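You operate a simulated robot arm through the tools that you are given. There is no shell and no other tool.

The job below is to be done with a simulated robot arm. You get a single attempt, and the scene is never put back.

TASK
Clamp the green-band body, tighten its gland, then pump the rod 2 times and unclamp.
Fine: use the black-grip spanner and put it back; the body stays in the vise.

Only the result counts: the job must be done as asked and must still hold three seconds after the hand-in. Knocking over, shifting, dropping, spilling or breaking anything else fails it.

THE ROBOT
A 6-joint arm with a two-finger gripper, fixed in place. Base frame: the origin is at the foot of the arm, x ahead of it, y to its left, z up. Readings come in m, rad, newtons and seconds.
With the tool pointing down near the work surface it reaches from about 0.38 to 0.86 m from the base axis. Its first joint turns from -2.897 to 2.897 rad. Payload 2.45 kg.
The TCP is the grasp point between the finger pads, 0.02 m short of the fingertips. In the tool frame z runs along the fingers and y along their closing line. The gripper opens to 0.14 m. The gripper's body begins 0.168 m behind the TCP.
Orientation is that of the tool frame in the base frame, as a unit quaternion [w, x, y, z]. With the fingers straight down and closing along the base's y, the tool's x points along the base's -x, its y along +y and its z along -z.

THE INTERFACE
- The arm moves only by the tool move_arm. Its argument "motion" is a list of rows, each a list of 7 numbers: the shift along the tool's x, y, z in m, then the turn, a rotation vector about the tool's x, y, z in rad, then the gripper command, from -1 (fully open) to 1 (shut), values between in proportion. In form: [[dx, dy, dz, ax, ay, az, hand], ...]. A call has 1 to 20 rows; each row is the pose to reach, as a shift and turn from the pose commanded when the call began, along the tool's axes at that moment. A row lasts 0.2 s, in which the tool goes at most 0.05 m and 0.15 rad; a call with a longer step from one row to the next is refused whole, and so is a gripper value outside its range. A pose out of reach is approached as far as the arm can. The call stops where the force on the tool passes 60 N (or 10 N more than at its start, if that is more) or the arm is blocked; 0.2 s more then pass. The fingers move at their own pace (about 0.045 m/s each) and stop on an object; they squeeze with about 21 N. The grip force told is the motor's: it shows also when the fingers shut on nothing. Time passes only in rows, and 0.2 s behind the last, so rows that repeat a pose let the fingers close. It gives the time, the measured TCP pose, the force on the tool (base axes), the opening and the grip force at its end, in the units of the frame above (readings bear some noise), with the torque about the TCP (base axes, N m) and any sound that the robot's microphone picked up.
- Cameras (640 x 400 px; columns grow to the right, rows downward): "scene" is fixed at [0.22, 0.6499, 1.6854]; the picture's right is [-0.67, -0.74, 0.00], its down [-0.40, 0.36, -0.84] and it looks along [0.62, -0.56, -0.54] (base axes); focal length 265 px, centre (320, 200). "wrist" rides on the gripper at [0.078, 0.011, -0.209] in the tool frame; the picture's right is [-0.14, 0.99, 0.00], its down [-0.92, -0.13, -0.37] and it looks along [-0.37, -0.05, 0.93] (tool axes); focal length 280 px, centre (320, 200). There is no depth. A picture from a camera that has moved, and an enlarged one, comes with that camera's place and axes in the base frame and with its lens.
- snapshot(camera): a new picture of that camera. The clock stands still meanwhile.
- slide_trunk(by): slides the trunk up (or, below 0, down) by that many m; the arm rides with it, the base frame stays. It gives what a move gives, with no picture.
- close_up(camera, box): a new picture of the part [left, top, right, bottom] of that camera's present view, enlarged. The clock stands still meanwhile.
- close_job(): hands the job in; it is judged then, once.

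Nothing tells you positions but the pictures and the camera data. Unless the task says otherwise, let go and move clear before handing in.

The tools are called after ">>>" as name(argument=value, ...) on one line, values as JSON. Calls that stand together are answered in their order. move_arm: Moves the arm, as the interface text tells. Its arguments: {"type":"object","properties":{"motion":{"type":"array","items":{"type":"array","items":{"type":"number"}}}},"required":["motion"]} The other tools are called the same way: slide_trunk (by) slides the trunk up or down; snapshot (camera) takes a picture; close_up (camera, box) takes an enlarged picture of a part of a camera's view; close_job () hands the job in.

At the start:

```text
time_s: 0.0
tool_pos: [0.4551, 0.1909, 1.5035]
tcp_rot: [0.0, 0.0, 1.0, -0.001]
force: [0.1, -0.1, -0.1]
torque: [0.0, 0.01, 0.0]
width: 0.1403
finger_force: 0.0
trunk travel left (down, up): [-0.175, 0.055]
```

scene: 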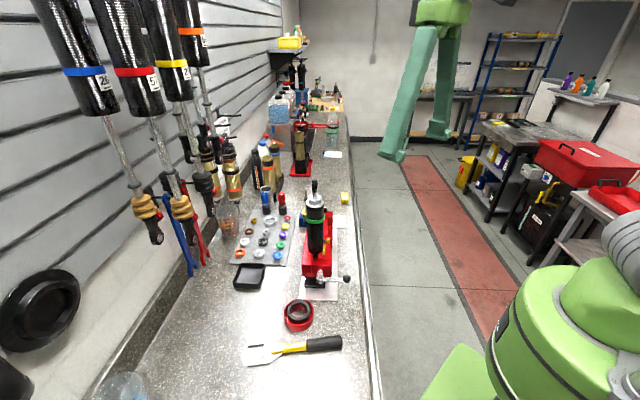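
wrist: 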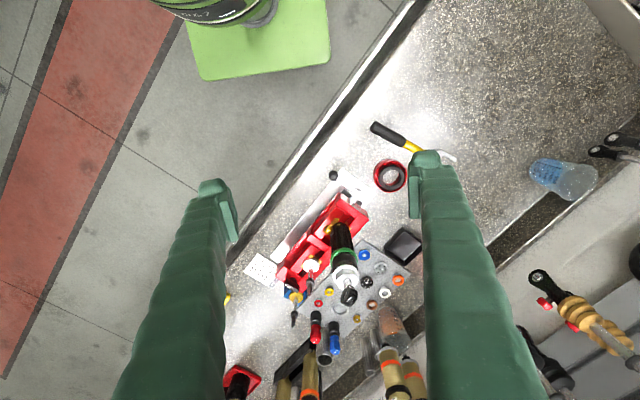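

I see a bench with a red vise holding a black body with a green band, a black/yellow-handled spanner lying on the bench, and some shock absorbers on the wall. I'll take enlarged pictures first to locate everything.

>>> close_up(camera="scene", box=[230, 170, 390, 270])

>>> close_up(camera="scene", box=[220, 270, 380, 370])

>>> close_up(camera="wrist", box=[220, 110, 460, 260])

>>> close_up(camera="wrist", box=[220, 220, 460, 370])

```text
4.00 times, centred on (310, 220) of scene
camera zoom: at [0.22, 0.6499, 1.6854], right [-0.67, -0.74, 0.0], down [-0.4, 0.36, -0.84], along [0.62, -0.56, -0.54], focal length 1061 px, centre (360, 120)
```

zoom: 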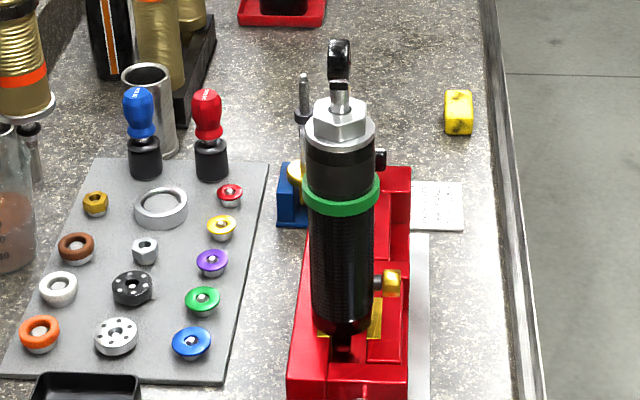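

```text
4.00 times, centred on (300, 320) of scene
camera zoom: at [0.22, 0.6499, 1.6854], right [-0.67, -0.74, 0.0], down [-0.4, 0.36, -0.84], along [0.62, -0.56, -0.54], focal length 1061 px, centre (400, -280)
```

zoom: 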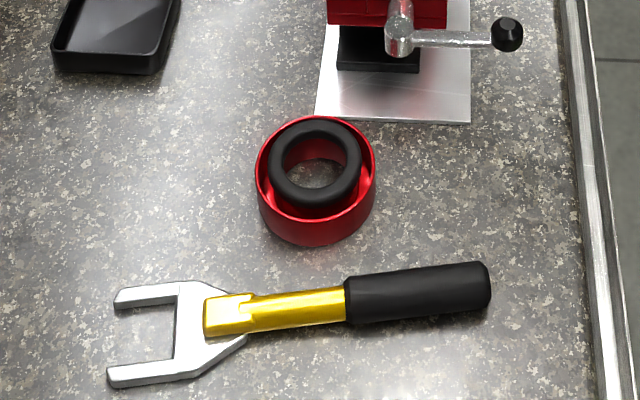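

```text
2.67 times, centred on (340, 185) of wrist
camera zoom: at [0.3767, 0.201, 1.711], right [0.14, 0.99, 0.0], down [0.92, -0.13, 0.37], along [0.37, -0.05, -0.93], focal length 748 px, centre (267, 240)
```

zoom: 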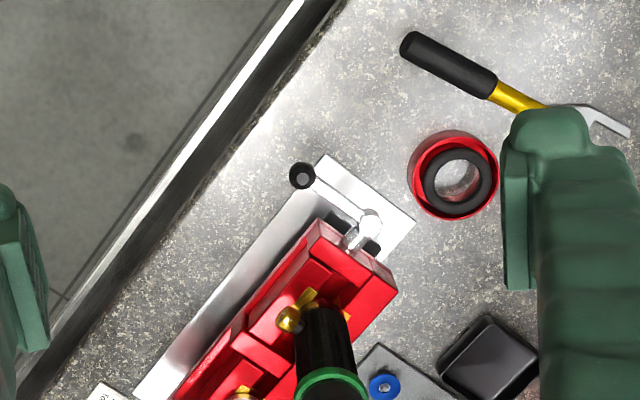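

```text
2.67 times, centred on (340, 295) of wrist
camera zoom: at [0.3767, 0.201, 1.711], right [0.14, 0.99, 0.0], down [0.92, -0.13, 0.37], along [0.37, -0.05, -0.93], focal length 748 px, centre (267, -53)
```

zoom: 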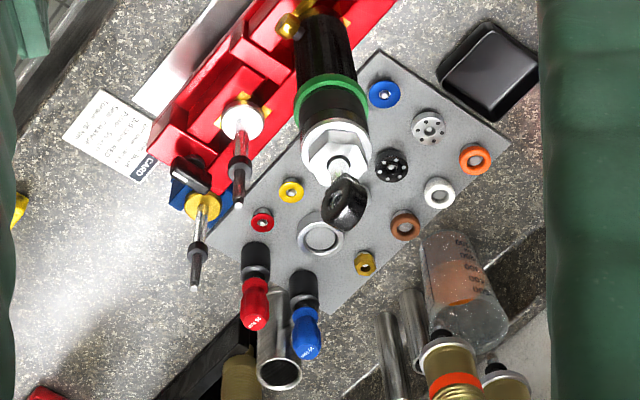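

The bench top looks to be near z≈0.93, with the vise and body diagonally ahead. There seems to be a card next to the vise, so I'll zoom in on it and on the vise details.

>>> close_up(camera="wrist", box=[236, 244, 300, 294])

>>> close_up(camera="scene", box=[325, 208, 357, 233])

>>> close_up(camera="scene", box=[284, 230, 364, 310])

>>> close_up(camera="scene", box=[284, 175, 348, 235])

>>> close_up(camera="wrist", box=[290, 190, 386, 250])

>>> close_up(camera="scene", box=[310, 140, 360, 170])

```text
8.00 times, centred on (268, 269) of wrist
camera zoom: at [0.3767, 0.201, 1.711], right [0.14, 0.99, 0.0], down [0.92, -0.13, 0.37], along [0.37, -0.05, -0.93], focal length 2243 px, centre (736, -352)
```

zoom: 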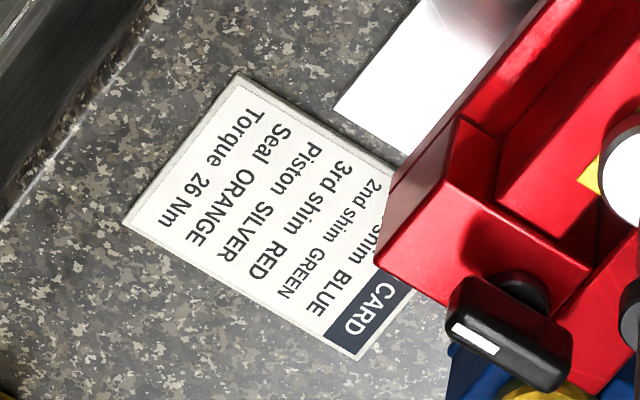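

```text
16.00 times, centred on (341, 220) of scene
camera zoom: at [0.22, 0.6499, 1.6854], right [-0.67, -0.74, 0.0], down [-0.4, 0.36, -0.84], along [0.62, -0.56, -0.54], focal length 4243 px, centre (-16, -128)
```

zoom: 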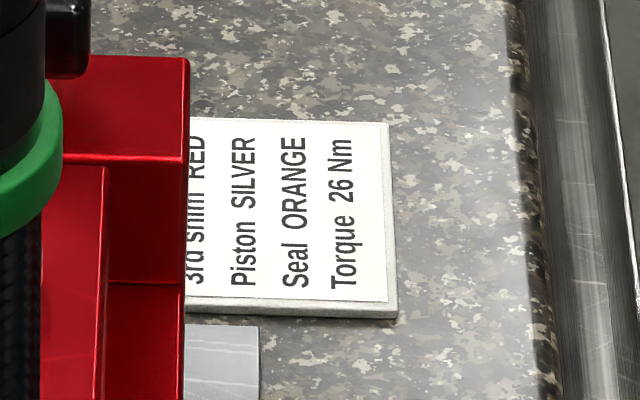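

```text
5.00 times, centred on (324, 270) of scene
camera zoom: at [0.22, 0.6499, 1.6854], right [-0.67, -0.74, 0.0], down [-0.4, 0.36, -0.84], along [0.62, -0.56, -0.54], focal length 1326 px, centre (300, -150)
```

zoom: 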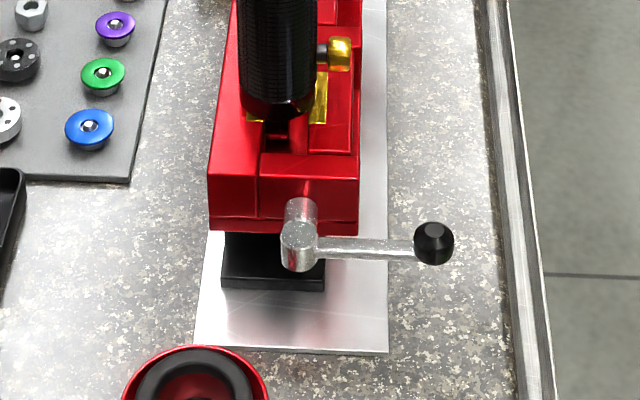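

```text
6.67 times, centred on (316, 205) of scene
camera zoom: at [0.22, 0.6499, 1.6854], right [-0.67, -0.74, 0.0], down [-0.4, 0.36, -0.84], along [0.62, -0.56, -0.54], focal length 1768 px, centre (347, 167)
```

zoom: 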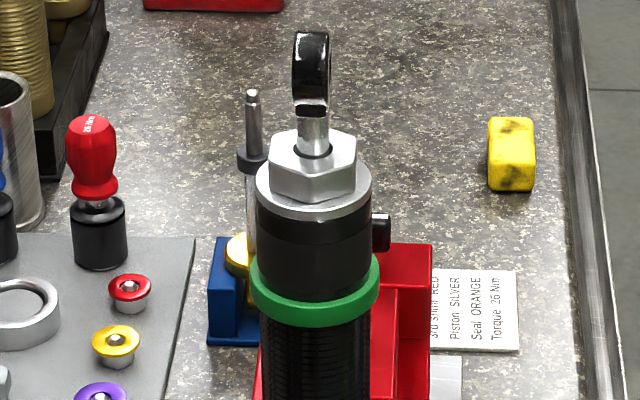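

```text
6.67 times, centred on (338, 220) of wrist
camera zoom: at [0.3767, 0.201, 1.711], right [0.14, 0.99, 0.0], down [0.92, -0.13, 0.37], along [0.37, -0.05, -0.93], focal length 1869 px, centre (200, 67)
```

zoom: 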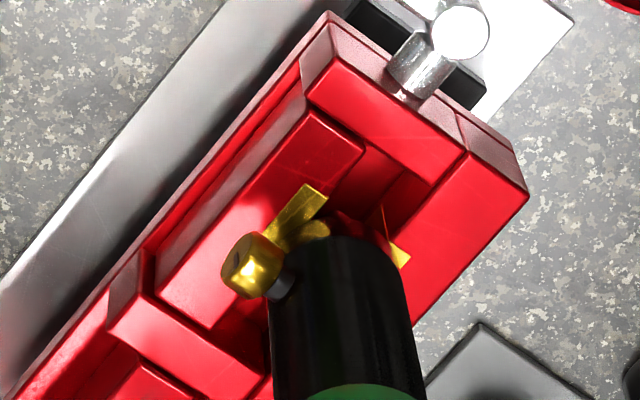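

```text
12.80 times, centred on (335, 155) of scene
camera zoom: at [0.22, 0.6499, 1.6854], right [-0.67, -0.74, 0.0], down [-0.4, 0.36, -0.84], along [0.62, -0.56, -0.54], focal length 3394 px, centre (128, 776)
```

zoom: 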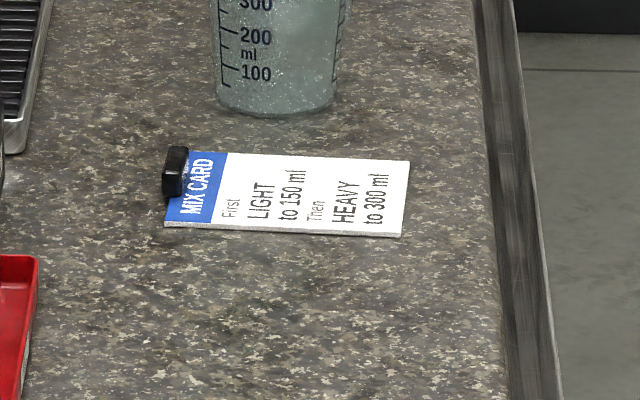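

The card says torque 26 Nm, and the red handle also appears to have a label. I'll read the labels on the handles and spanner, and look at the body's clevis and vise from nearer.

>>> close_up(camera="scene", box=[255, 185, 295, 215])

>>> close_up(camera="wrist", box=[305, 310, 350, 362])

>>> close_up(camera="scene", box=[240, 330, 350, 370])

>>> close_up(camera="wrist", box=[320, 215, 390, 310])

```text
13.33 times, centred on (275, 200) of scene
camera zoom: at [0.22, 0.6499, 1.6854], right [-0.67, -0.74, 0.0], down [-0.4, 0.36, -0.84], along [0.62, -0.56, -0.54], focal length 3536 px, centre (920, 200)
```

zoom: 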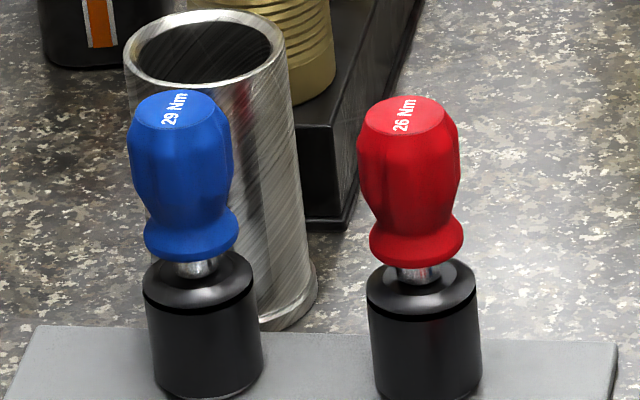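

```text
7.69 times, centred on (328, 336) of wrist
camera zoom: at [0.3767, 0.201, 1.711], right [0.14, 0.99, 0.0], down [0.92, -0.13, 0.37], along [0.37, -0.05, -0.93], focal length 2157 px, centre (262, -846)
```

zoom: 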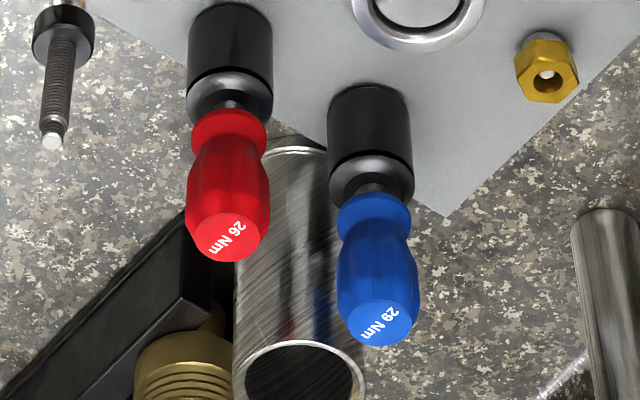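

```text
5.82 times, centred on (295, 350) of scene
camera zoom: at [0.22, 0.6499, 1.6854], right [-0.67, -0.74, 0.0], down [-0.4, 0.36, -0.84], along [0.62, -0.56, -0.54], focal length 1543 px, centre (466, -673)
```

zoom: 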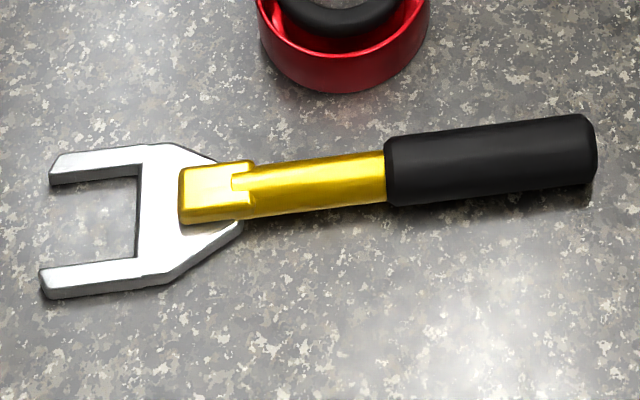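

```text
4.21 times, centred on (355, 262) of wrist
camera zoom: at [0.3767, 0.201, 1.711], right [0.14, 0.99, 0.0], down [0.92, -0.13, 0.37], along [0.37, -0.05, -0.93], focal length 1181 px, centre (173, -63)
```

zoom: 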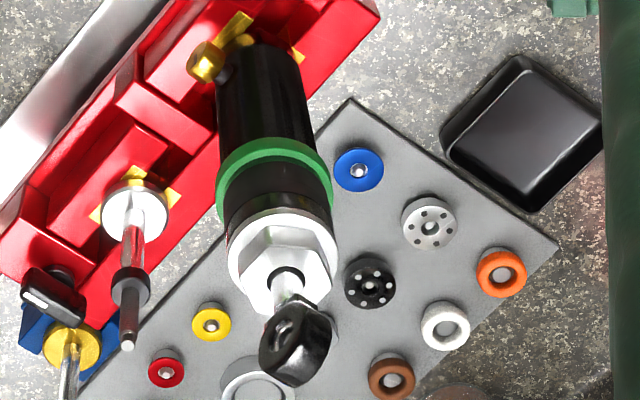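

I'll zoom harder on the crank hub, the jaws and the gland to understand how they move.

>>> close_up(camera="scene", box=[310, 262, 350, 292])

>>> close_up(camera="wrist", box=[322, 165, 382, 205])

>>> close_up(camera="scene", box=[302, 175, 334, 205])

>>> close_up(camera="scene", box=[300, 230, 340, 265])

```text
13.33 times, centred on (330, 277) of scene
camera zoom: at [0.22, 0.6499, 1.6854], right [-0.67, -0.74, 0.0], down [-0.4, 0.36, -0.84], along [0.62, -0.56, -0.54], focal length 3536 px, centre (187, -827)
```

zoom: 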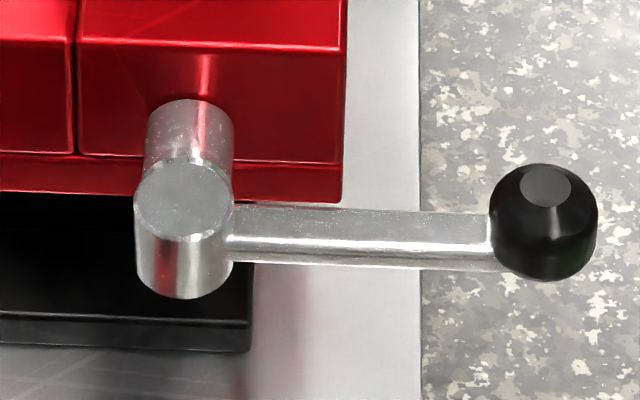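

```text
10.00 times, centred on (352, 185) of wrist
camera zoom: at [0.3767, 0.201, 1.711], right [0.14, 0.99, 0.0], down [0.92, -0.13, 0.37], along [0.37, -0.05, -0.93], focal length 2804 px, centre (0, 350)
```

zoom: 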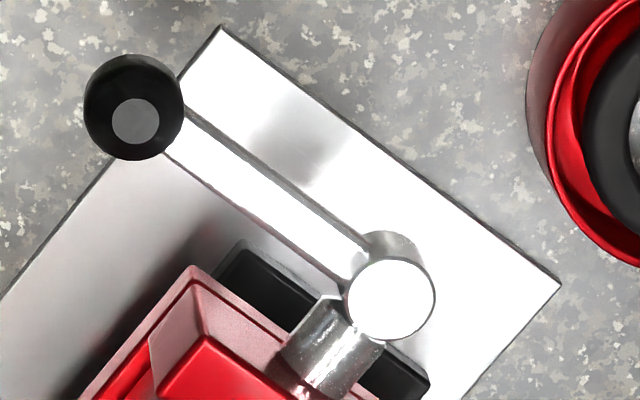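

```text
13.33 times, centred on (318, 190) of scene
camera zoom: at [0.22, 0.6499, 1.6854], right [-0.67, -0.74, 0.0], down [-0.4, 0.36, -0.84], along [0.62, -0.56, -0.54], focal length 3536 px, centre (347, 333)
```

zoom: 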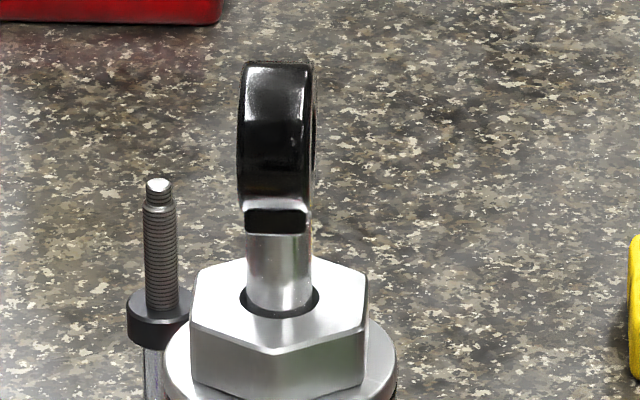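

```text
11.43 times, centred on (320, 248) of scene
camera zoom: at [0.22, 0.6499, 1.6854], right [-0.67, -0.74, 0.0], down [-0.4, 0.36, -0.84], along [0.62, -0.56, -0.54], focal length 3030 px, centre (320, -343)
```

zoom: 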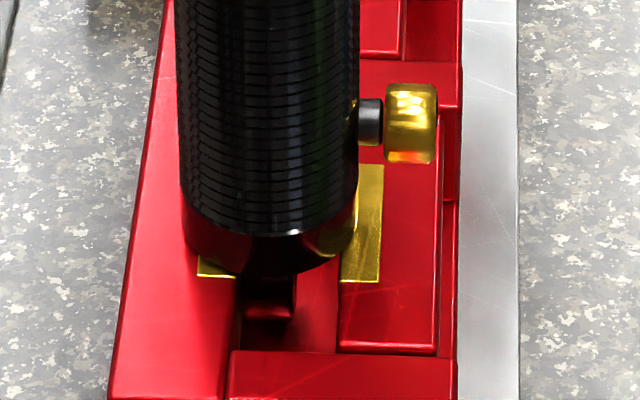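

The vise lever turns about a vertical hub: its knob is near (0.586, 0.205, 1.025) and the hub near (0.644, 0.267). The gland top is near (0.737, 0.204, 1.256), and the spanner lies on the bench at about (0.49–0.63, 0.32–0.54). I'll move the wrist camera closer for a better look before touching anything.

>>> move_arm(motion=[[-0.0136, -0.003, 0.0357, 0, 0, -0.112, -1], [-0.0271, -0.006, 0.0714, 0, 0, -0.224, -1], [-0.0407, -0.009, 0.107, 0, 0, -0.336, -1], [-0.0543, -0.011, 0.143, 0, 0, -0.449, -1], [-0.068, -0.014, 0.179, 0, 0, -0.561, -1], [-0.0814, -0.017, 0.214, 0, 0, -0.673, -1], [-0.095, -0.02, 0.25, 0, 0, -0.785, -1]])

>>> snapshot(camera="wrist")

>>> snapshot(camera="scene")

```text
time_s: 1.6
tool_pos: [0.5508, 0.1696, 1.2529]
tcp_rot: [0.0, -0.383, 0.924, 0.0]
force: [0.5, -0.3, -0.8]
torque: [-0.04, 0.01, 0.03]
width: 0.1402
finger_force: 0.0
trunk travel left (down, up): [-0.175, 0.055]
```

```text
taken
camera wrist: at [0.488, 0.1218, 1.4599], right [-0.61, 0.8, 0.0], down [0.74, 0.56, 0.37], along [0.29, 0.22, -0.93], focal length 280 px, centre (320, 200)
```

wrist: 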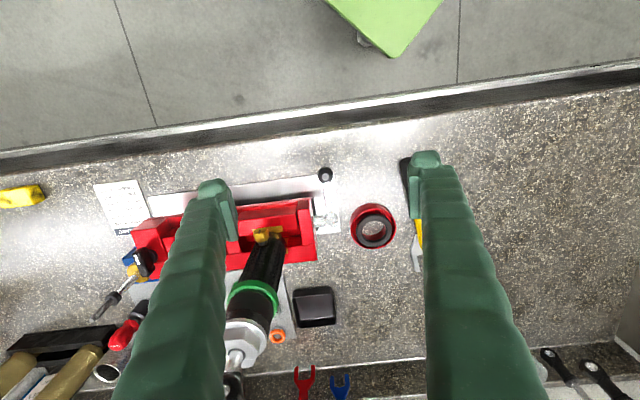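

```text
taken
```

scene: 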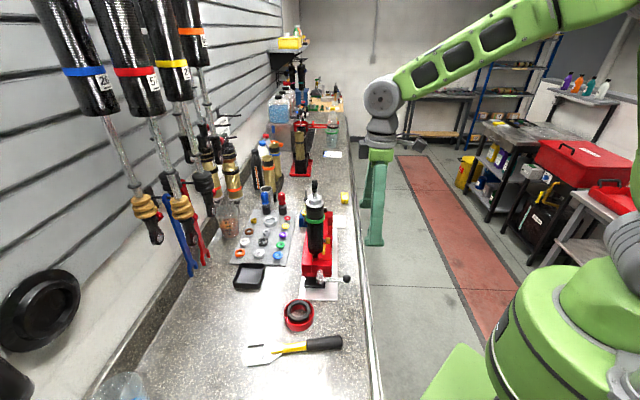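

The closer view shows the lever, cup and spanner. I'll take enlarged views of each.

>>> close_up(camera="wrist", box=[225, 150, 385, 250])

>>> close_up(camera="wrist", box=[210, 270, 310, 400])

>>> close_up(camera="wrist", box=[290, 160, 350, 250])

```text
4.00 times, centred on (305, 200) of wrist
camera zoom: at [0.488, 0.1218, 1.4599], right [-0.61, 0.8, 0.0], down [0.74, 0.56, 0.37], along [0.29, 0.22, -0.93], focal length 1122 px, centre (380, 200)
```

zoom: 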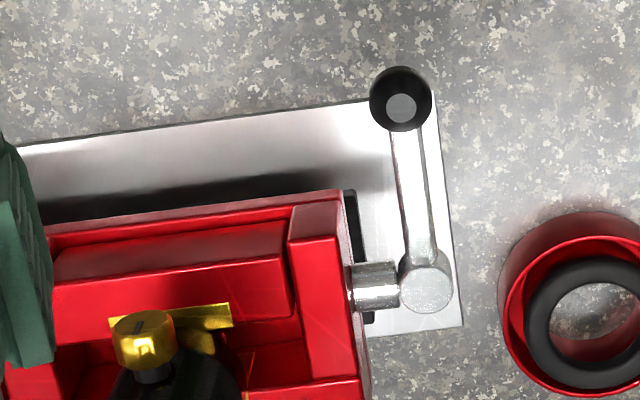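

```text
3.08 times, centred on (260, 335) of wrist
camera zoom: at [0.488, 0.1218, 1.4599], right [-0.61, 0.8, 0.0], down [0.74, 0.56, 0.37], along [0.29, 0.22, -0.93], focal length 863 px, centre (505, -215)
```

zoom: 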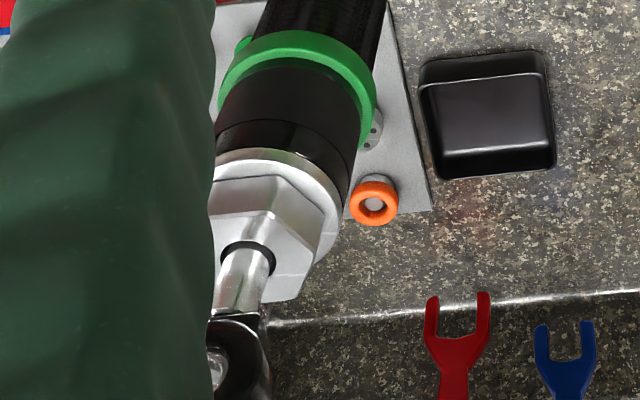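

```text
4.44 times, centred on (320, 205) of wrist
camera zoom: at [0.488, 0.1218, 1.4599], right [-0.61, 0.8, 0.0], down [0.74, 0.56, 0.37], along [0.29, 0.22, -0.93], focal length 1246 px, centre (320, 178)
```

zoom: 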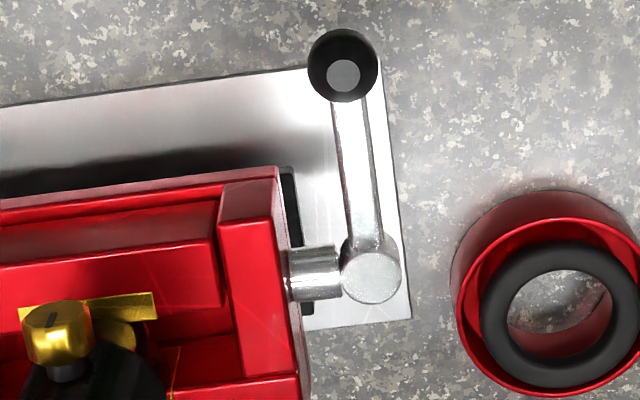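

The other forks (red and blue) hang on the wall; the black-grip spanner is the one on the bench. I put the knob at about (0.586, 0.206, 1.025) and the hub axis at (0.647, 0.265), with a lever radius of about 0.085 m. Next I'll hover over the knob with the fingers partly open and check the alignment.

>>> move_arm(motion=[[-0.0127, 0.0002, 0.038, 0, 0, 0, 0.14], [-0.0253, 0.0004, 0.076, 0, 0, 0, 0.14], [-0.038, 0.0006, 0.114, 0, 0, 0, 0.14], [-0.0506, 0.0008, 0.15, 0, 0, 0, 0.14], [-0.0506, 0.0008, 0.16, 0, 0, 0, 0.14]])

>>> snapshot(camera="wrist")

>>> close_up(camera="scene", box=[280, 180, 400, 300])

```text
time_s: 2.8
tool_pos: [0.5845, 0.2065, 1.0928]
tcp_rot: [0.0, -0.383, 0.924, 0.0]
force: [0.3, 0.1, 0.3]
torque: [0.0, -0.02, 0.05]
width: 0.0601
finger_force: 0.0
trunk travel left (down, up): [-0.175, 0.055]
```

```text
taken
camera wrist: at [0.5215, 0.1585, 1.301], right [-0.6, 0.8, 0.0], down [0.74, 0.56, 0.37], along [0.29, 0.22, -0.93], focal length 280 px, centre (320, 200)
```

wrist: 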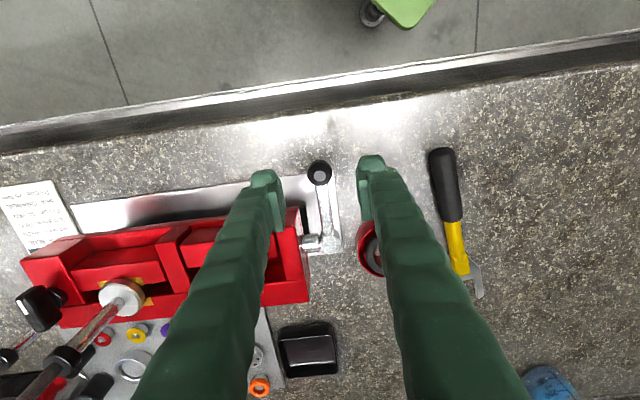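

```text
3.33 times, centred on (340, 240) of scene
camera zoom: at [0.22, 0.6499, 1.6854], right [-0.67, -0.74, 0.0], down [-0.4, 0.36, -0.84], along [0.62, -0.56, -0.54], focal length 884 px, centre (253, 67)
```

zoom: 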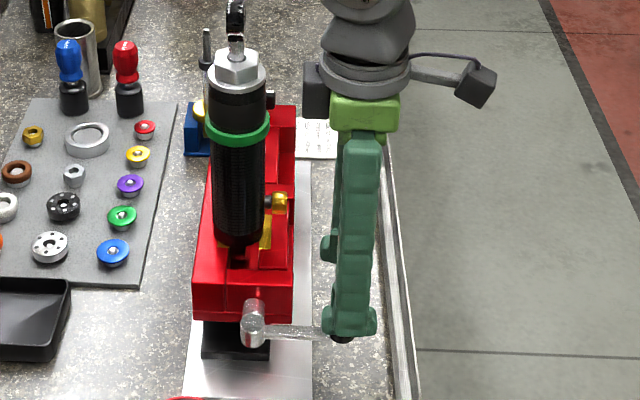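

The knob projects exactly where the grasp point will be after a 0.068 m descent. I'll go down and close on it.

>>> move_arm(motion=[[0, 0, 0.023, 0, 0, 0, 0.14], [0, 0, 0.046, 0, 0, 0, 0.14], [0, 0, 0.066, 0, 0, 0, 0.14], [0, 0, 0.066, 0, 0, 0, 0.6], [0, 0, 0.066, 0, 0, 0, 1], [0, 0, 0.066, 0, 0, 0, 1], [0, 0, 0.066, 0, 0, 0, 1]])

>>> snapshot(camera="wrist")

```text
time_s: 4.4
tool_pos: [0.5851, 0.2073, 1.0276]
tcp_rot: [0.0, -0.383, 0.924, 0.0]
force: [-0.3, 1.9, -4.5]
torque: [0.05, -0.04, 0.0]
width: 0.0229
finger_force: 38.0
trunk travel left (down, up): [-0.175, 0.055]
```

```text
taken
camera wrist: at [0.5225, 0.1586, 1.2349], right [-0.6, 0.8, 0.0], down [0.74, 0.56, 0.37], along [0.29, 0.22, -0.93], focal length 280 px, centre (320, 200)
```

wrist: 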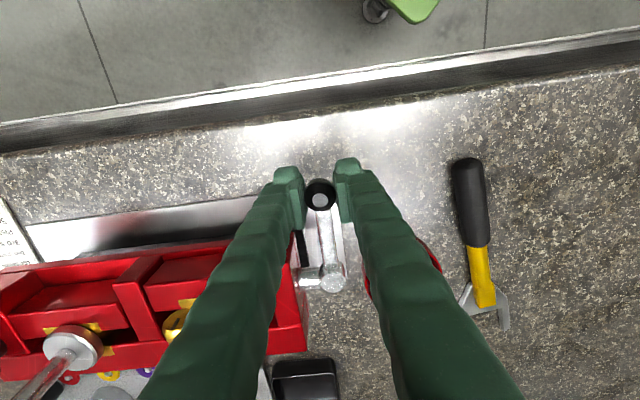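

I have the knob gripped (width 0.023). I'll swing it gently clockwise, seen from above, as a test.

>>> move_arm(motion=[[-0.0004, 0.0085, 0, 0, 0, 0.1, 1], [-0.0017, 0.0169, 0, 0, 0, 0.2, 1], [-0.0038, 0.0251, 0, 0, 0, 0.3, 1]])

>>> snapshot(camera="wrist")

>>> close_up(camera="scene", box=[280, 180, 400, 300])

```text
time_s: 5.2
tool_pos: [0.5693, 0.2268, 1.0271]
tcp_rot: [-0.001, -0.24, 0.971, -0.001]
force: [2.1, -1.8, -8.9]
torque: [-0.06, 0.01, -0.19]
width: 0.0223
finger_force: 44.9
trunk travel left (down, up): [-0.175, 0.055]
```

```text
taken
camera wrist: at [0.4961, 0.2, 1.2347], right [-0.34, 0.94, 0.0], down [0.88, 0.32, 0.37], along [0.35, 0.12, -0.93], focal length 280 px, centre (320, 200)
```

wrist: 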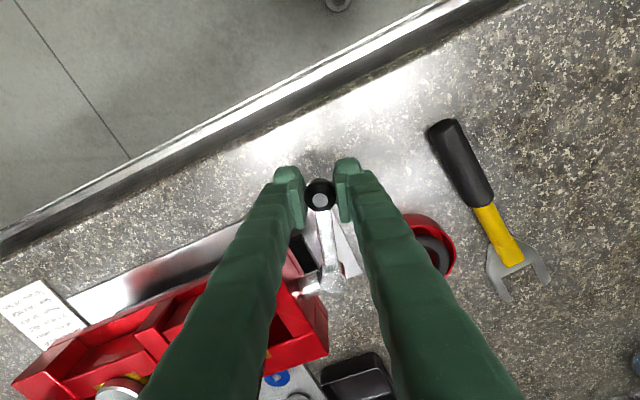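

```text
3.33 times, centred on (340, 240) of scene
camera zoom: at [0.22, 0.6499, 1.6854], right [-0.67, -0.74, 0.0], down [-0.4, 0.36, -0.84], along [0.62, -0.56, -0.54], focal length 884 px, centre (253, 67)
```

zoom: 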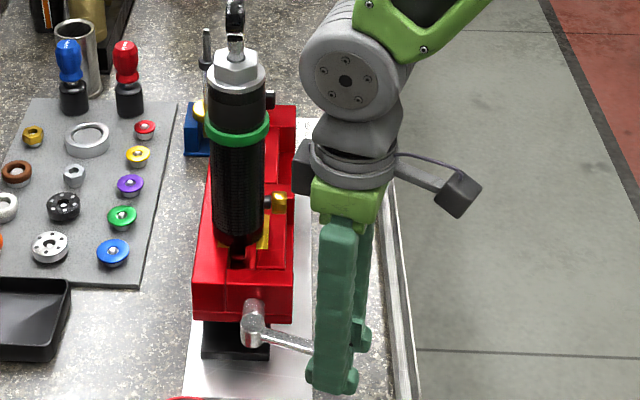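

The lever turns freely about the vertical hub. I'll continue the clockwise swing in small steps and watch the force.

>>> move_arm(motion=[[-0.0006, 0.0102, 0, 0, 0, 0.12, 1], [-0.0024, 0.0202, 0, 0, 0, 0.24, 1], [-0.0054, 0.0299, 0, 0, 0, 0.36, 1], [-0.0096, 0.0393, 0, 0, 0, 0.48, 1], [-0.0148, 0.048, 0, 0, 0, 0.6, 1], [-0.0211, 0.056, 0, 0, 0, 0.72, 1], [-0.0283, 0.0633, 0, 0, 0, 0.84, 1]])

>>> snapshot(camera="wrist")

>>> close_up(camera="scene", box=[280, 180, 400, 300])

```text
time_s: 6.8
tool_pos: [0.5642, 0.2954, 1.0265]
tcp_rot: [-0.001, 0.177, 0.984, -0.001]
force: [-6.6, -2.4, -14.8]
torque: [-0.03, 0.01, -0.27]
width: 0.0223
finger_force: 45.4
trunk travel left (down, up): [-0.175, 0.055]
```

```text
taken
camera wrist: at [0.4963, 0.3339, 1.2344], right [0.47, 0.88, 0.0], down [0.82, -0.44, 0.37], along [0.32, -0.18, -0.93], focal length 280 px, centre (320, 200)
```

wrist: 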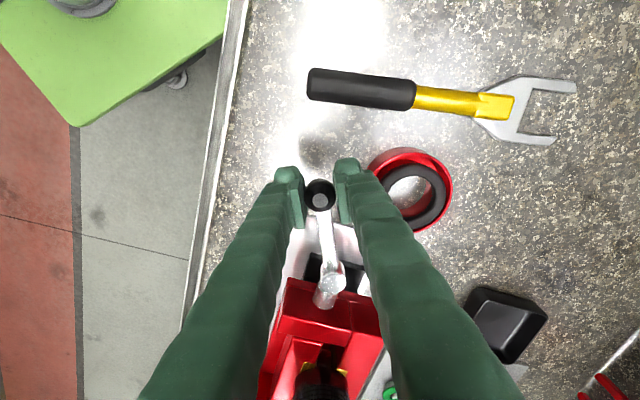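

```text
3.33 times, centred on (340, 240) of scene
camera zoom: at [0.22, 0.6499, 1.6854], right [-0.67, -0.74, 0.0], down [-0.4, 0.36, -0.84], along [0.62, -0.56, -0.54], focal length 884 px, centre (253, 67)
```

zoom: 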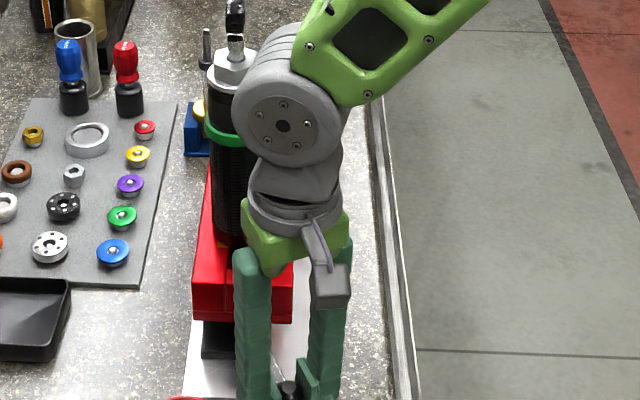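

The lever is at about 160° now with low forces. I'll keep going and watch for the stop or a sound.

>>> move_arm(motion=[[-0.0006, 0.0101, 0, 0, 0, 0.12, 1], [-0.0024, 0.02, 0, 0, 0, 0.24, 1], [-0.0054, 0.0296, 0, 0, 0, 0.36, 1], [-0.0095, 0.0388, 0, 0, 0, 0.48, 1]])

>>> snapshot(camera="wrist")

```text
time_s: 7.8
tool_pos: [0.584, 0.3269, 1.0259]
tcp_rot: [0.0, 0.405, 0.914, -0.002]
force: [-14.2, -8.2, -15.1]
torque: [0.18, -0.04, 0.39]
width: 0.0219
finger_force: 45.2
trunk travel left (down, up): [-0.175, 0.055]
```

```text
taken
camera wrist: at [0.5422, 0.3931, 1.2337], right [0.83, 0.56, -0.01], down [0.53, -0.77, 0.37], along [0.2, -0.31, -0.93], focal length 280 px, centre (320, 200)
```

wrist: 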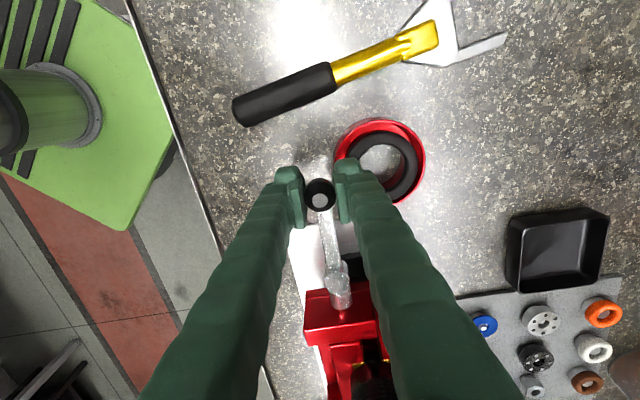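

Resistance is starting to show (about 16 N against the motion). I'll continue a bit further to find the clamped stop.

>>> move_arm(motion=[[-0.0003, 0.0067, 0, 0, 0, 0.08, 1], [-0.0011, 0.0134, 0, 0, 0, 0.16, 1], [-0.0024, 0.02, 0, 0, 0, 0.24, 1]])

>>> snapshot(camera="wrist")

>>> close_up(camera="scene", box=[280, 230, 360, 310])

```text
time_s: 8.5
tool_pos: [0.5858, 0.3265, 1.0253]
tcp_rot: [-0.006, 0.484, 0.875, -0.015]
force: [-11.3, -15.6, 18.3]
torque: [-0.72, -0.04, 0.1]
width: 0.0216
finger_force: 44.9
trunk travel left (down, up): [-0.175, 0.055]
stopped in row 3: the force on the tool passed its limit at 62 N (the readings are from after the stop); the commanded pose is now the measured one
```

```text
taken
camera wrist: at [0.5598, 0.4024, 1.2319], right [0.91, 0.41, -0.03], down [0.39, -0.84, 0.38], along [0.13, -0.36, -0.93], focal length 280 px, centre (320, 200)
```

wrist: 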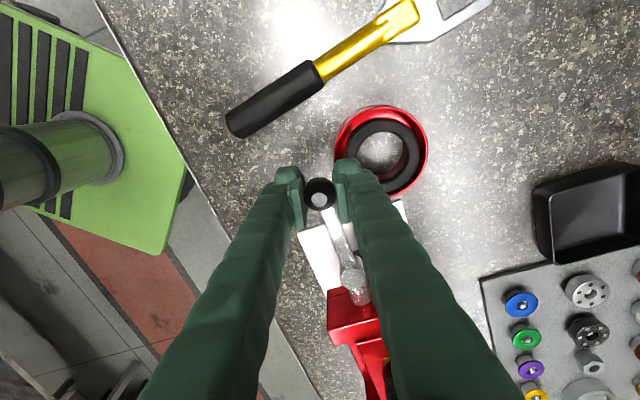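

```text
5.00 times, centred on (320, 270) of scene
camera zoom: at [0.22, 0.6499, 1.6854], right [-0.67, -0.74, 0.0], down [-0.4, 0.36, -0.84], along [0.62, -0.56, -0.54], focal length 1326 px, centre (320, -150)
```

zoom: 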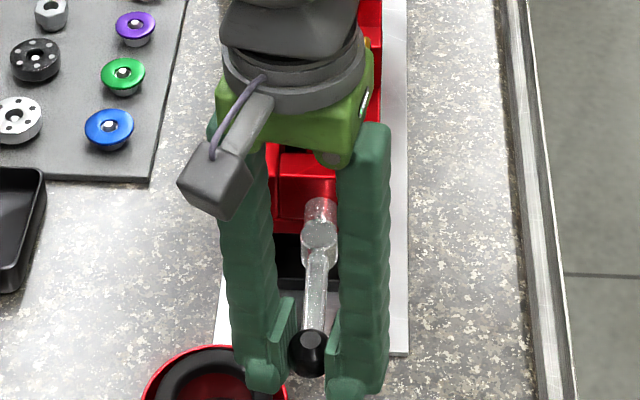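

The lever hit a hard stop after about 90°, now pointing along the vise away from the jaws, so it should be clamped. I'll release it and lift clear to check that it stays.

>>> move_arm(motion=[[0, 0, 0, 0, 0, 0, 0.5], [0, 0, 0, 0, 0, 0, 0.14], [0, 0, 0, 0, 0, 0, 0.14], [0, 0, -0.03, 0, 0, 0, 0.14], [0, 0, -0.07, 0, 0, 0, 0.14], [0, 0, -0.115, 0, 0, 0, 0.14], [0, 0, -0.16, 0, 0, 0, 0.14]])

>>> snapshot(camera="wrist")

>>> close_up(camera="scene", box=[280, 180, 400, 300])

```text
time_s: 10.1
tool_pos: [0.5936, 0.3321, 1.1838]
tcp_rot: [-0.006, 0.484, 0.875, -0.014]
force: [-0.7, 0.0, 0.7]
torque: [0.03, -0.02, 0.01]
width: 0.0601
finger_force: 0.0
trunk travel left (down, up): [-0.175, 0.055]
```

```text
taken
camera wrist: at [0.5655, 0.407, 1.391], right [0.91, 0.41, -0.03], down [0.39, -0.84, 0.37], along [0.13, -0.35, -0.93], focal length 280 px, centre (320, 200)
```

wrist: 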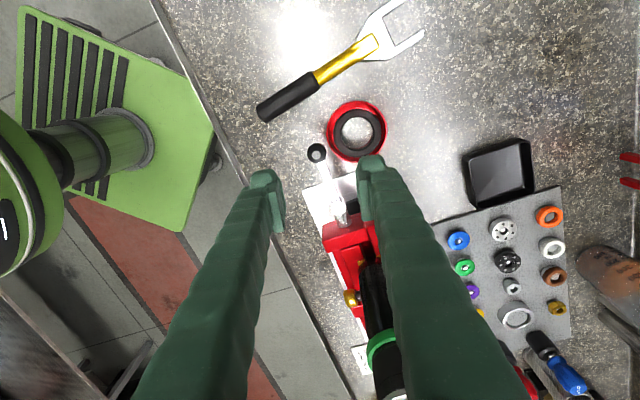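

```text
3.33 times, centred on (340, 240) of scene
camera zoom: at [0.22, 0.6499, 1.6854], right [-0.67, -0.74, 0.0], down [-0.4, 0.36, -0.84], along [0.62, -0.56, -0.54], focal length 884 px, centre (253, 67)
```

zoom: 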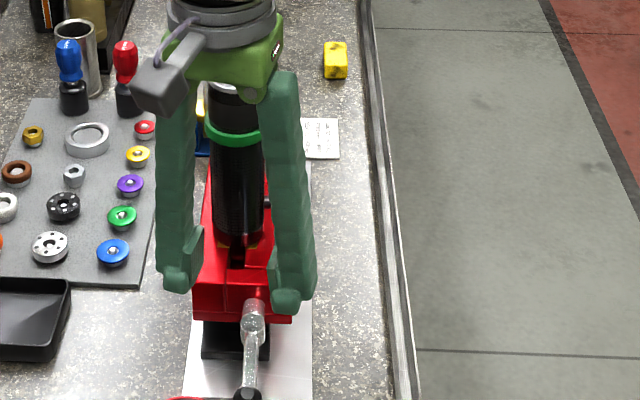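

The lever stays put at the clamped position. Now I'll level the tool and turn it to line up with the spanner, hovering over its grip for precise measurement.

>>> move_arm(motion=[[0.0055, -0.0014, 0.0023, -0.0015, -0.0019, -0.1322, 0.0], [0.0109, -0.0029, 0.0045, -0.003, -0.0037, -0.2643, -0.1], [0.0164, -0.0043, 0.0068, -0.0046, -0.0056, -0.3965, -0.15], [0.0218, -0.0057, 0.0091, -0.0061, -0.0075, -0.5286, -0.15], [0.0273, -0.0071, 0.0113, -0.0076, -0.0093, -0.6608, -0.15], [0.0327, -0.0086, 0.0136, -0.0091, -0.0112, -0.793, -0.15], [0.0382, -0.01, 0.0159, -0.0106, -0.0131, -0.9251, -0.15], [0.0436, -0.0114, 0.0181, -0.0122, -0.0149, -1.0573, -0.15], [0.0491, -0.0128, 0.0204, -0.0137, -0.0168, -1.1894, -0.15], [0.0545, -0.0143, 0.0227, -0.0152, -0.0187, -1.3216, -0.15], [0.06, -0.0157, 0.0249, -0.0167, -0.0205, -1.4538, -0.15], [0.0654, -0.0171, 0.0272, -0.0182, -0.0224, -1.5859, -0.15], [0.0709, -0.0185, 0.0295, -0.0198, -0.0243, -1.7181, -0.15], [0.0763, -0.02, 0.0317, -0.0213, -0.0261, -1.8502, -0.15], [0.0818, -0.0214, 0.034, -0.0228, -0.028, -1.9824, -0.15]])

>>> snapshot(camera="wrist")

>>> close_up(camera="wrist", box=[240, 130, 400, 330])

```text
time_s: 13.3
tool_pos: [0.5312, 0.3899, 1.1497]
tcp_rot: [0.0, -0.467, 0.884, 0.001]
force: [0.1, 0.1, 0.2]
torque: [-0.01, -0.01, 0.02]
width: 0.0805
finger_force: 0.0
trunk travel left (down, up): [-0.175, 0.055]
```

```text
taken
camera wrist: at [0.478, 0.3311, 1.3568], right [-0.74, 0.67, 0.0], down [0.62, 0.69, 0.37], along [0.25, 0.27, -0.93], focal length 280 px, centre (320, 200)
```

wrist: 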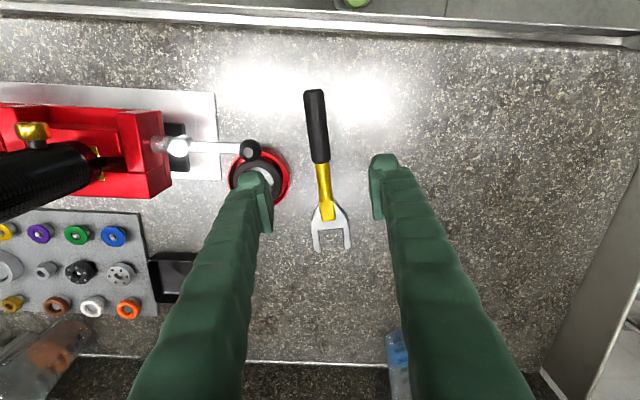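

```text
2.00 times, centred on (320, 230) of wrist
camera zoom: at [0.478, 0.3311, 1.3568], right [-0.74, 0.67, 0.0], down [0.62, 0.69, 0.37], along [0.25, 0.27, -0.93], focal length 561 px, centre (320, 140)
```

zoom: 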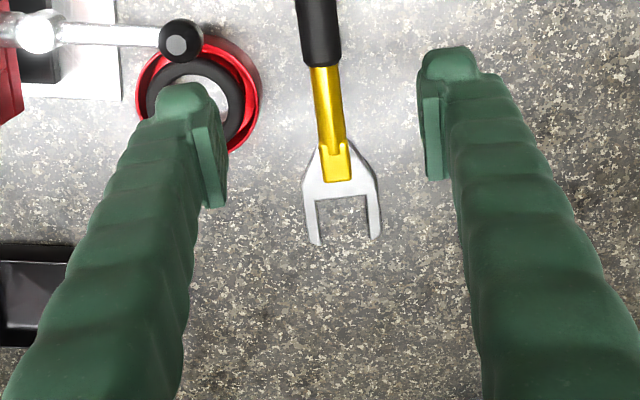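

The spanner is well in view between the fingers. I'll enlarge it for measurement.

>>> close_up(camera="wrist", box=[275, 80, 365, 170])

>>> close_up(camera="wrist", box=[280, 160, 380, 260])

>>> close_up(camera="scene", box=[240, 325, 350, 370])

```text
4.44 times, centred on (320, 125) of wrist
camera zoom: at [0.478, 0.3311, 1.3568], right [-0.74, 0.67, 0.0], down [0.62, 0.69, 0.37], along [0.25, 0.27, -0.93], focal length 1246 px, centre (320, 533)
```

zoom: 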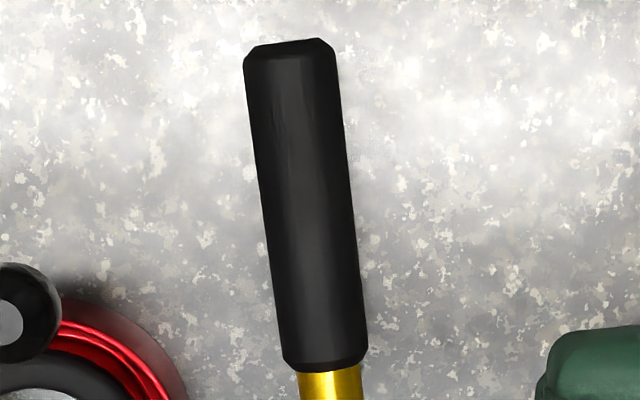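

```text
4.00 times, centred on (330, 210) of wrist
camera zoom: at [0.478, 0.3311, 1.3568], right [-0.74, 0.67, 0.0], down [0.62, 0.69, 0.37], along [0.25, 0.27, -0.93], focal length 1122 px, centre (280, 160)
```

zoom: 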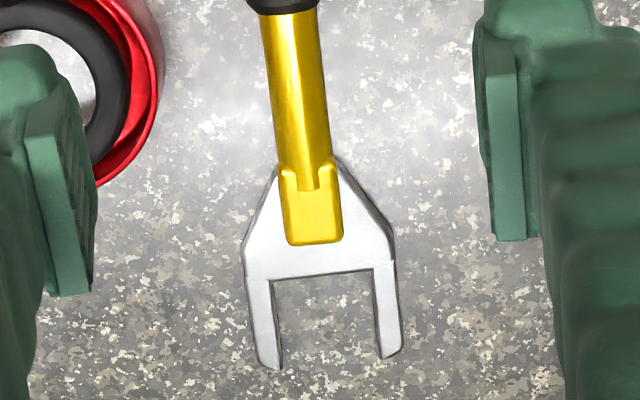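

```text
5.82 times, centred on (295, 348) of scene
camera zoom: at [0.22, 0.6499, 1.6854], right [-0.67, -0.74, 0.0], down [-0.4, 0.36, -0.84], along [0.62, -0.56, -0.54], focal length 1543 px, centre (466, -658)
```

zoom: 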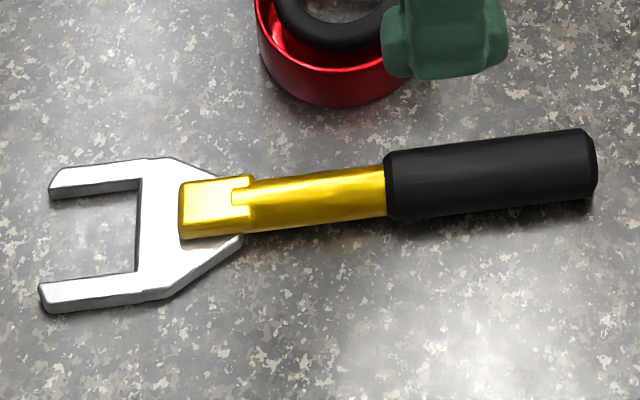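

The spanner axis is at about 54.4°, with the grip axis at z≈0.944 and the bench at ≈0.93. The cup is close to the left finger, so I'll narrow the opening to about 52 mm and descend onto the grip.

>>> move_arm(motion=[[0, 0, 0.03, 0, 0, 0.01, 0.257], [0, 0, 0.07, 0, 0, 0.022, 0.257], [0, 0, 0.11, 0, 0, 0.022, 0.257], [0, 0, 0.145, 0, 0, 0.022, 0.257], [0, 0, 0.17, 0, 0, 0.022, 0.257], [0, 0, 0.185, 0, 0, 0.022, 0.257], [0, 0, 0.193, 0, 0, 0.022, 0.257]])

>>> snapshot(camera="wrist")

>>> close_up(camera="scene", box=[240, 270, 370, 380])

```text
time_s: 14.9
tool_pos: [0.5312, 0.3906, 0.955]
tcp_rot: [-0.001, -0.457, 0.889, 0.0]
force: [0.4, 0.3, -0.2]
torque: [-0.01, -0.02, 0.02]
width: 0.0519
finger_force: 0.0
trunk travel left (down, up): [-0.175, 0.055]
```

```text
taken
camera wrist: at [0.477, 0.3331, 1.1633], right [-0.73, 0.69, 0.0], down [0.64, 0.67, 0.37], along [0.25, 0.27, -0.93], focal length 280 px, centre (320, 200)
```

wrist: 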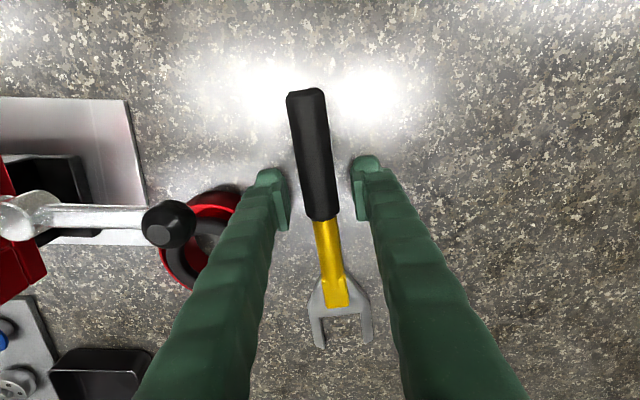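

```text
3.64 times, centred on (305, 325) of scene
camera zoom: at [0.22, 0.6499, 1.6854], right [-0.67, -0.74, 0.0], down [-0.4, 0.36, -0.84], along [0.62, -0.56, -0.54], focal length 964 px, centre (374, -254)
```

zoom: 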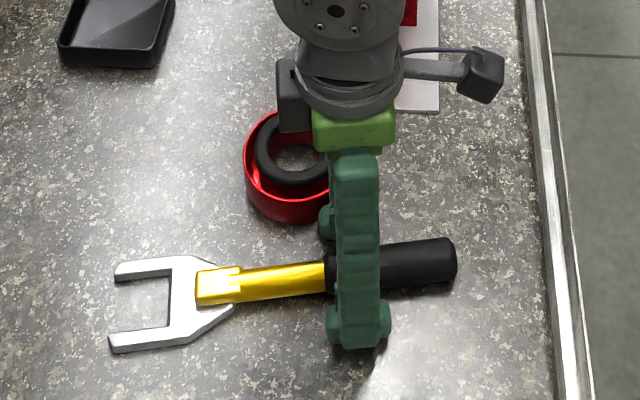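

The fingers straddle the grip cleanly. I'll close on it here; the put-back pose to remember is TCP (0.5312, 0.3906, 0.955) with tool x at 234.4°.

>>> move_arm(motion=[[0, 0, 0, 0, 0, 0, 0.6], [0, 0, 0, 0, 0, 0, 1], [0, 0, 0, 0, 0, 0, 1], [0, 0, 0, 0, 0, 0, 1]])

>>> snapshot(camera="wrist")

```text
time_s: 15.9
tool_pos: [0.5313, 0.3906, 0.9556]
tcp_rot: [0.0, -0.458, 0.889, 0.002]
force: [1.2, 0.8, 0.3]
torque: [0.0, 0.05, 0.06]
width: 0.0289
finger_force: 20.7
trunk travel left (down, up): [-0.175, 0.055]
```

```text
taken
camera wrist: at [0.477, 0.3331, 1.1635], right [-0.73, 0.69, 0.0], down [0.64, 0.67, 0.37], along [0.25, 0.27, -0.93], focal length 280 px, centre (320, 200)
```

wrist: 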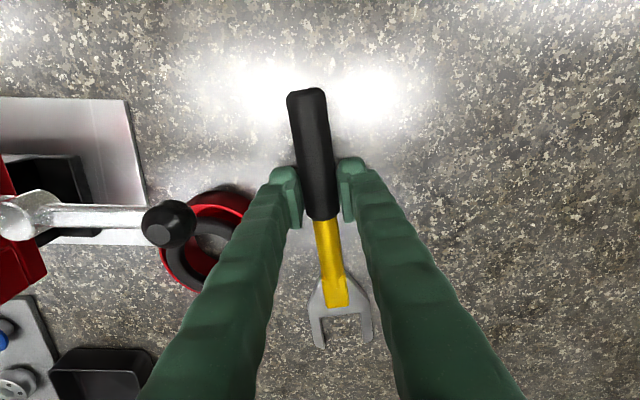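

Gripped at 0.029 m. I'll lift a little and check for sag.

>>> move_arm(motion=[[0, 0, -0.01, 0, 0, 0, 1], [0, 0, -0.025, 0, 0, 0, 1], [0, 0, -0.05, 0, 0, 0, 1], [0, 0, -0.08, 0, 0, 0, 1]])

>>> snapshot(camera="wrist")

>>> close_up(camera="scene", box=[240, 250, 370, 360])

```text
time_s: 16.9
tool_pos: [0.5308, 0.3898, 1.0359]
tcp_rot: [0.001, -0.457, 0.889, 0.001]
force: [-0.4, -0.5, -3.6]
torque: [-0.02, 0.04, 0.0]
width: 0.0292
finger_force: 20.7
trunk travel left (down, up): [-0.175, 0.055]
```

```text
taken
camera wrist: at [0.4766, 0.3316, 1.2439], right [-0.73, 0.69, 0.0], down [0.64, 0.67, 0.37], along [0.25, 0.27, -0.93], focal length 280 px, centre (320, 200)
```

wrist: 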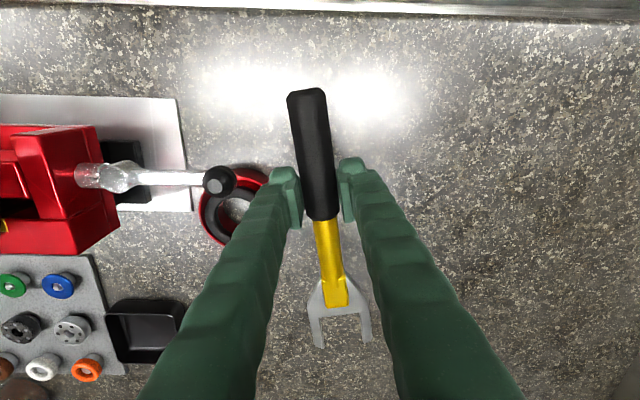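

```text
3.64 times, centred on (305, 305) of scene
camera zoom: at [0.22, 0.6499, 1.6854], right [-0.67, -0.74, 0.0], down [-0.4, 0.36, -0.84], along [0.62, -0.56, -0.54], focal length 964 px, centre (374, -182)
```

zoom: 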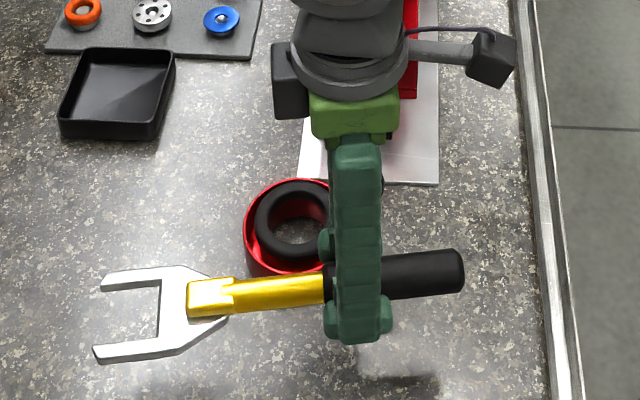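

The spanner is held firmly with no sag (about 3.6 N). I'll measure the fork's height relative to the TCP from high-zoom views.

>>> close_up(camera="scene", box=[262, 315, 312, 355])

>>> close_up(camera="wrist", box=[295, 270, 385, 360])

```text
10.00 times, centred on (287, 335) of scene
camera zoom: at [0.22, 0.6499, 1.6854], right [-0.67, -0.74, 0.0], down [-0.4, 0.36, -0.84], along [0.62, -0.56, -0.54], focal length 2652 px, centre (650, -1150)
```

zoom: 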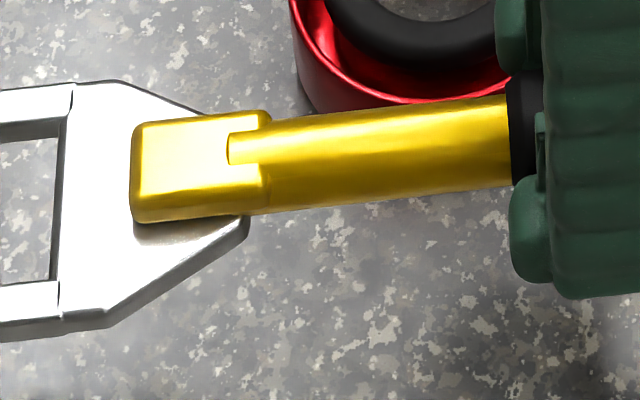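

```text
4.44 times, centred on (340, 315) of wrist
camera zoom: at [0.4766, 0.3316, 1.2439], right [-0.73, 0.69, 0.0], down [0.64, 0.67, 0.37], along [0.25, 0.27, -0.93], focal length 1246 px, centre (231, -311)
```

zoom: 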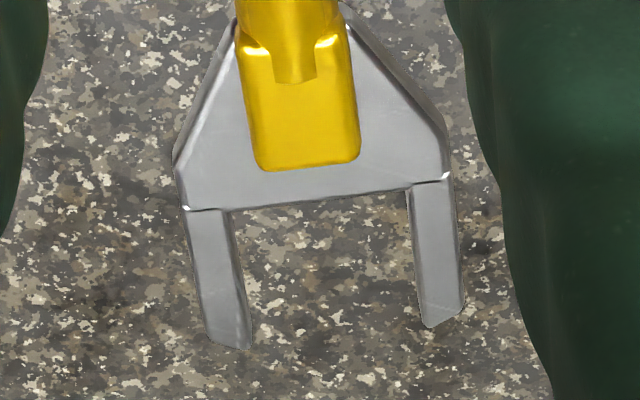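

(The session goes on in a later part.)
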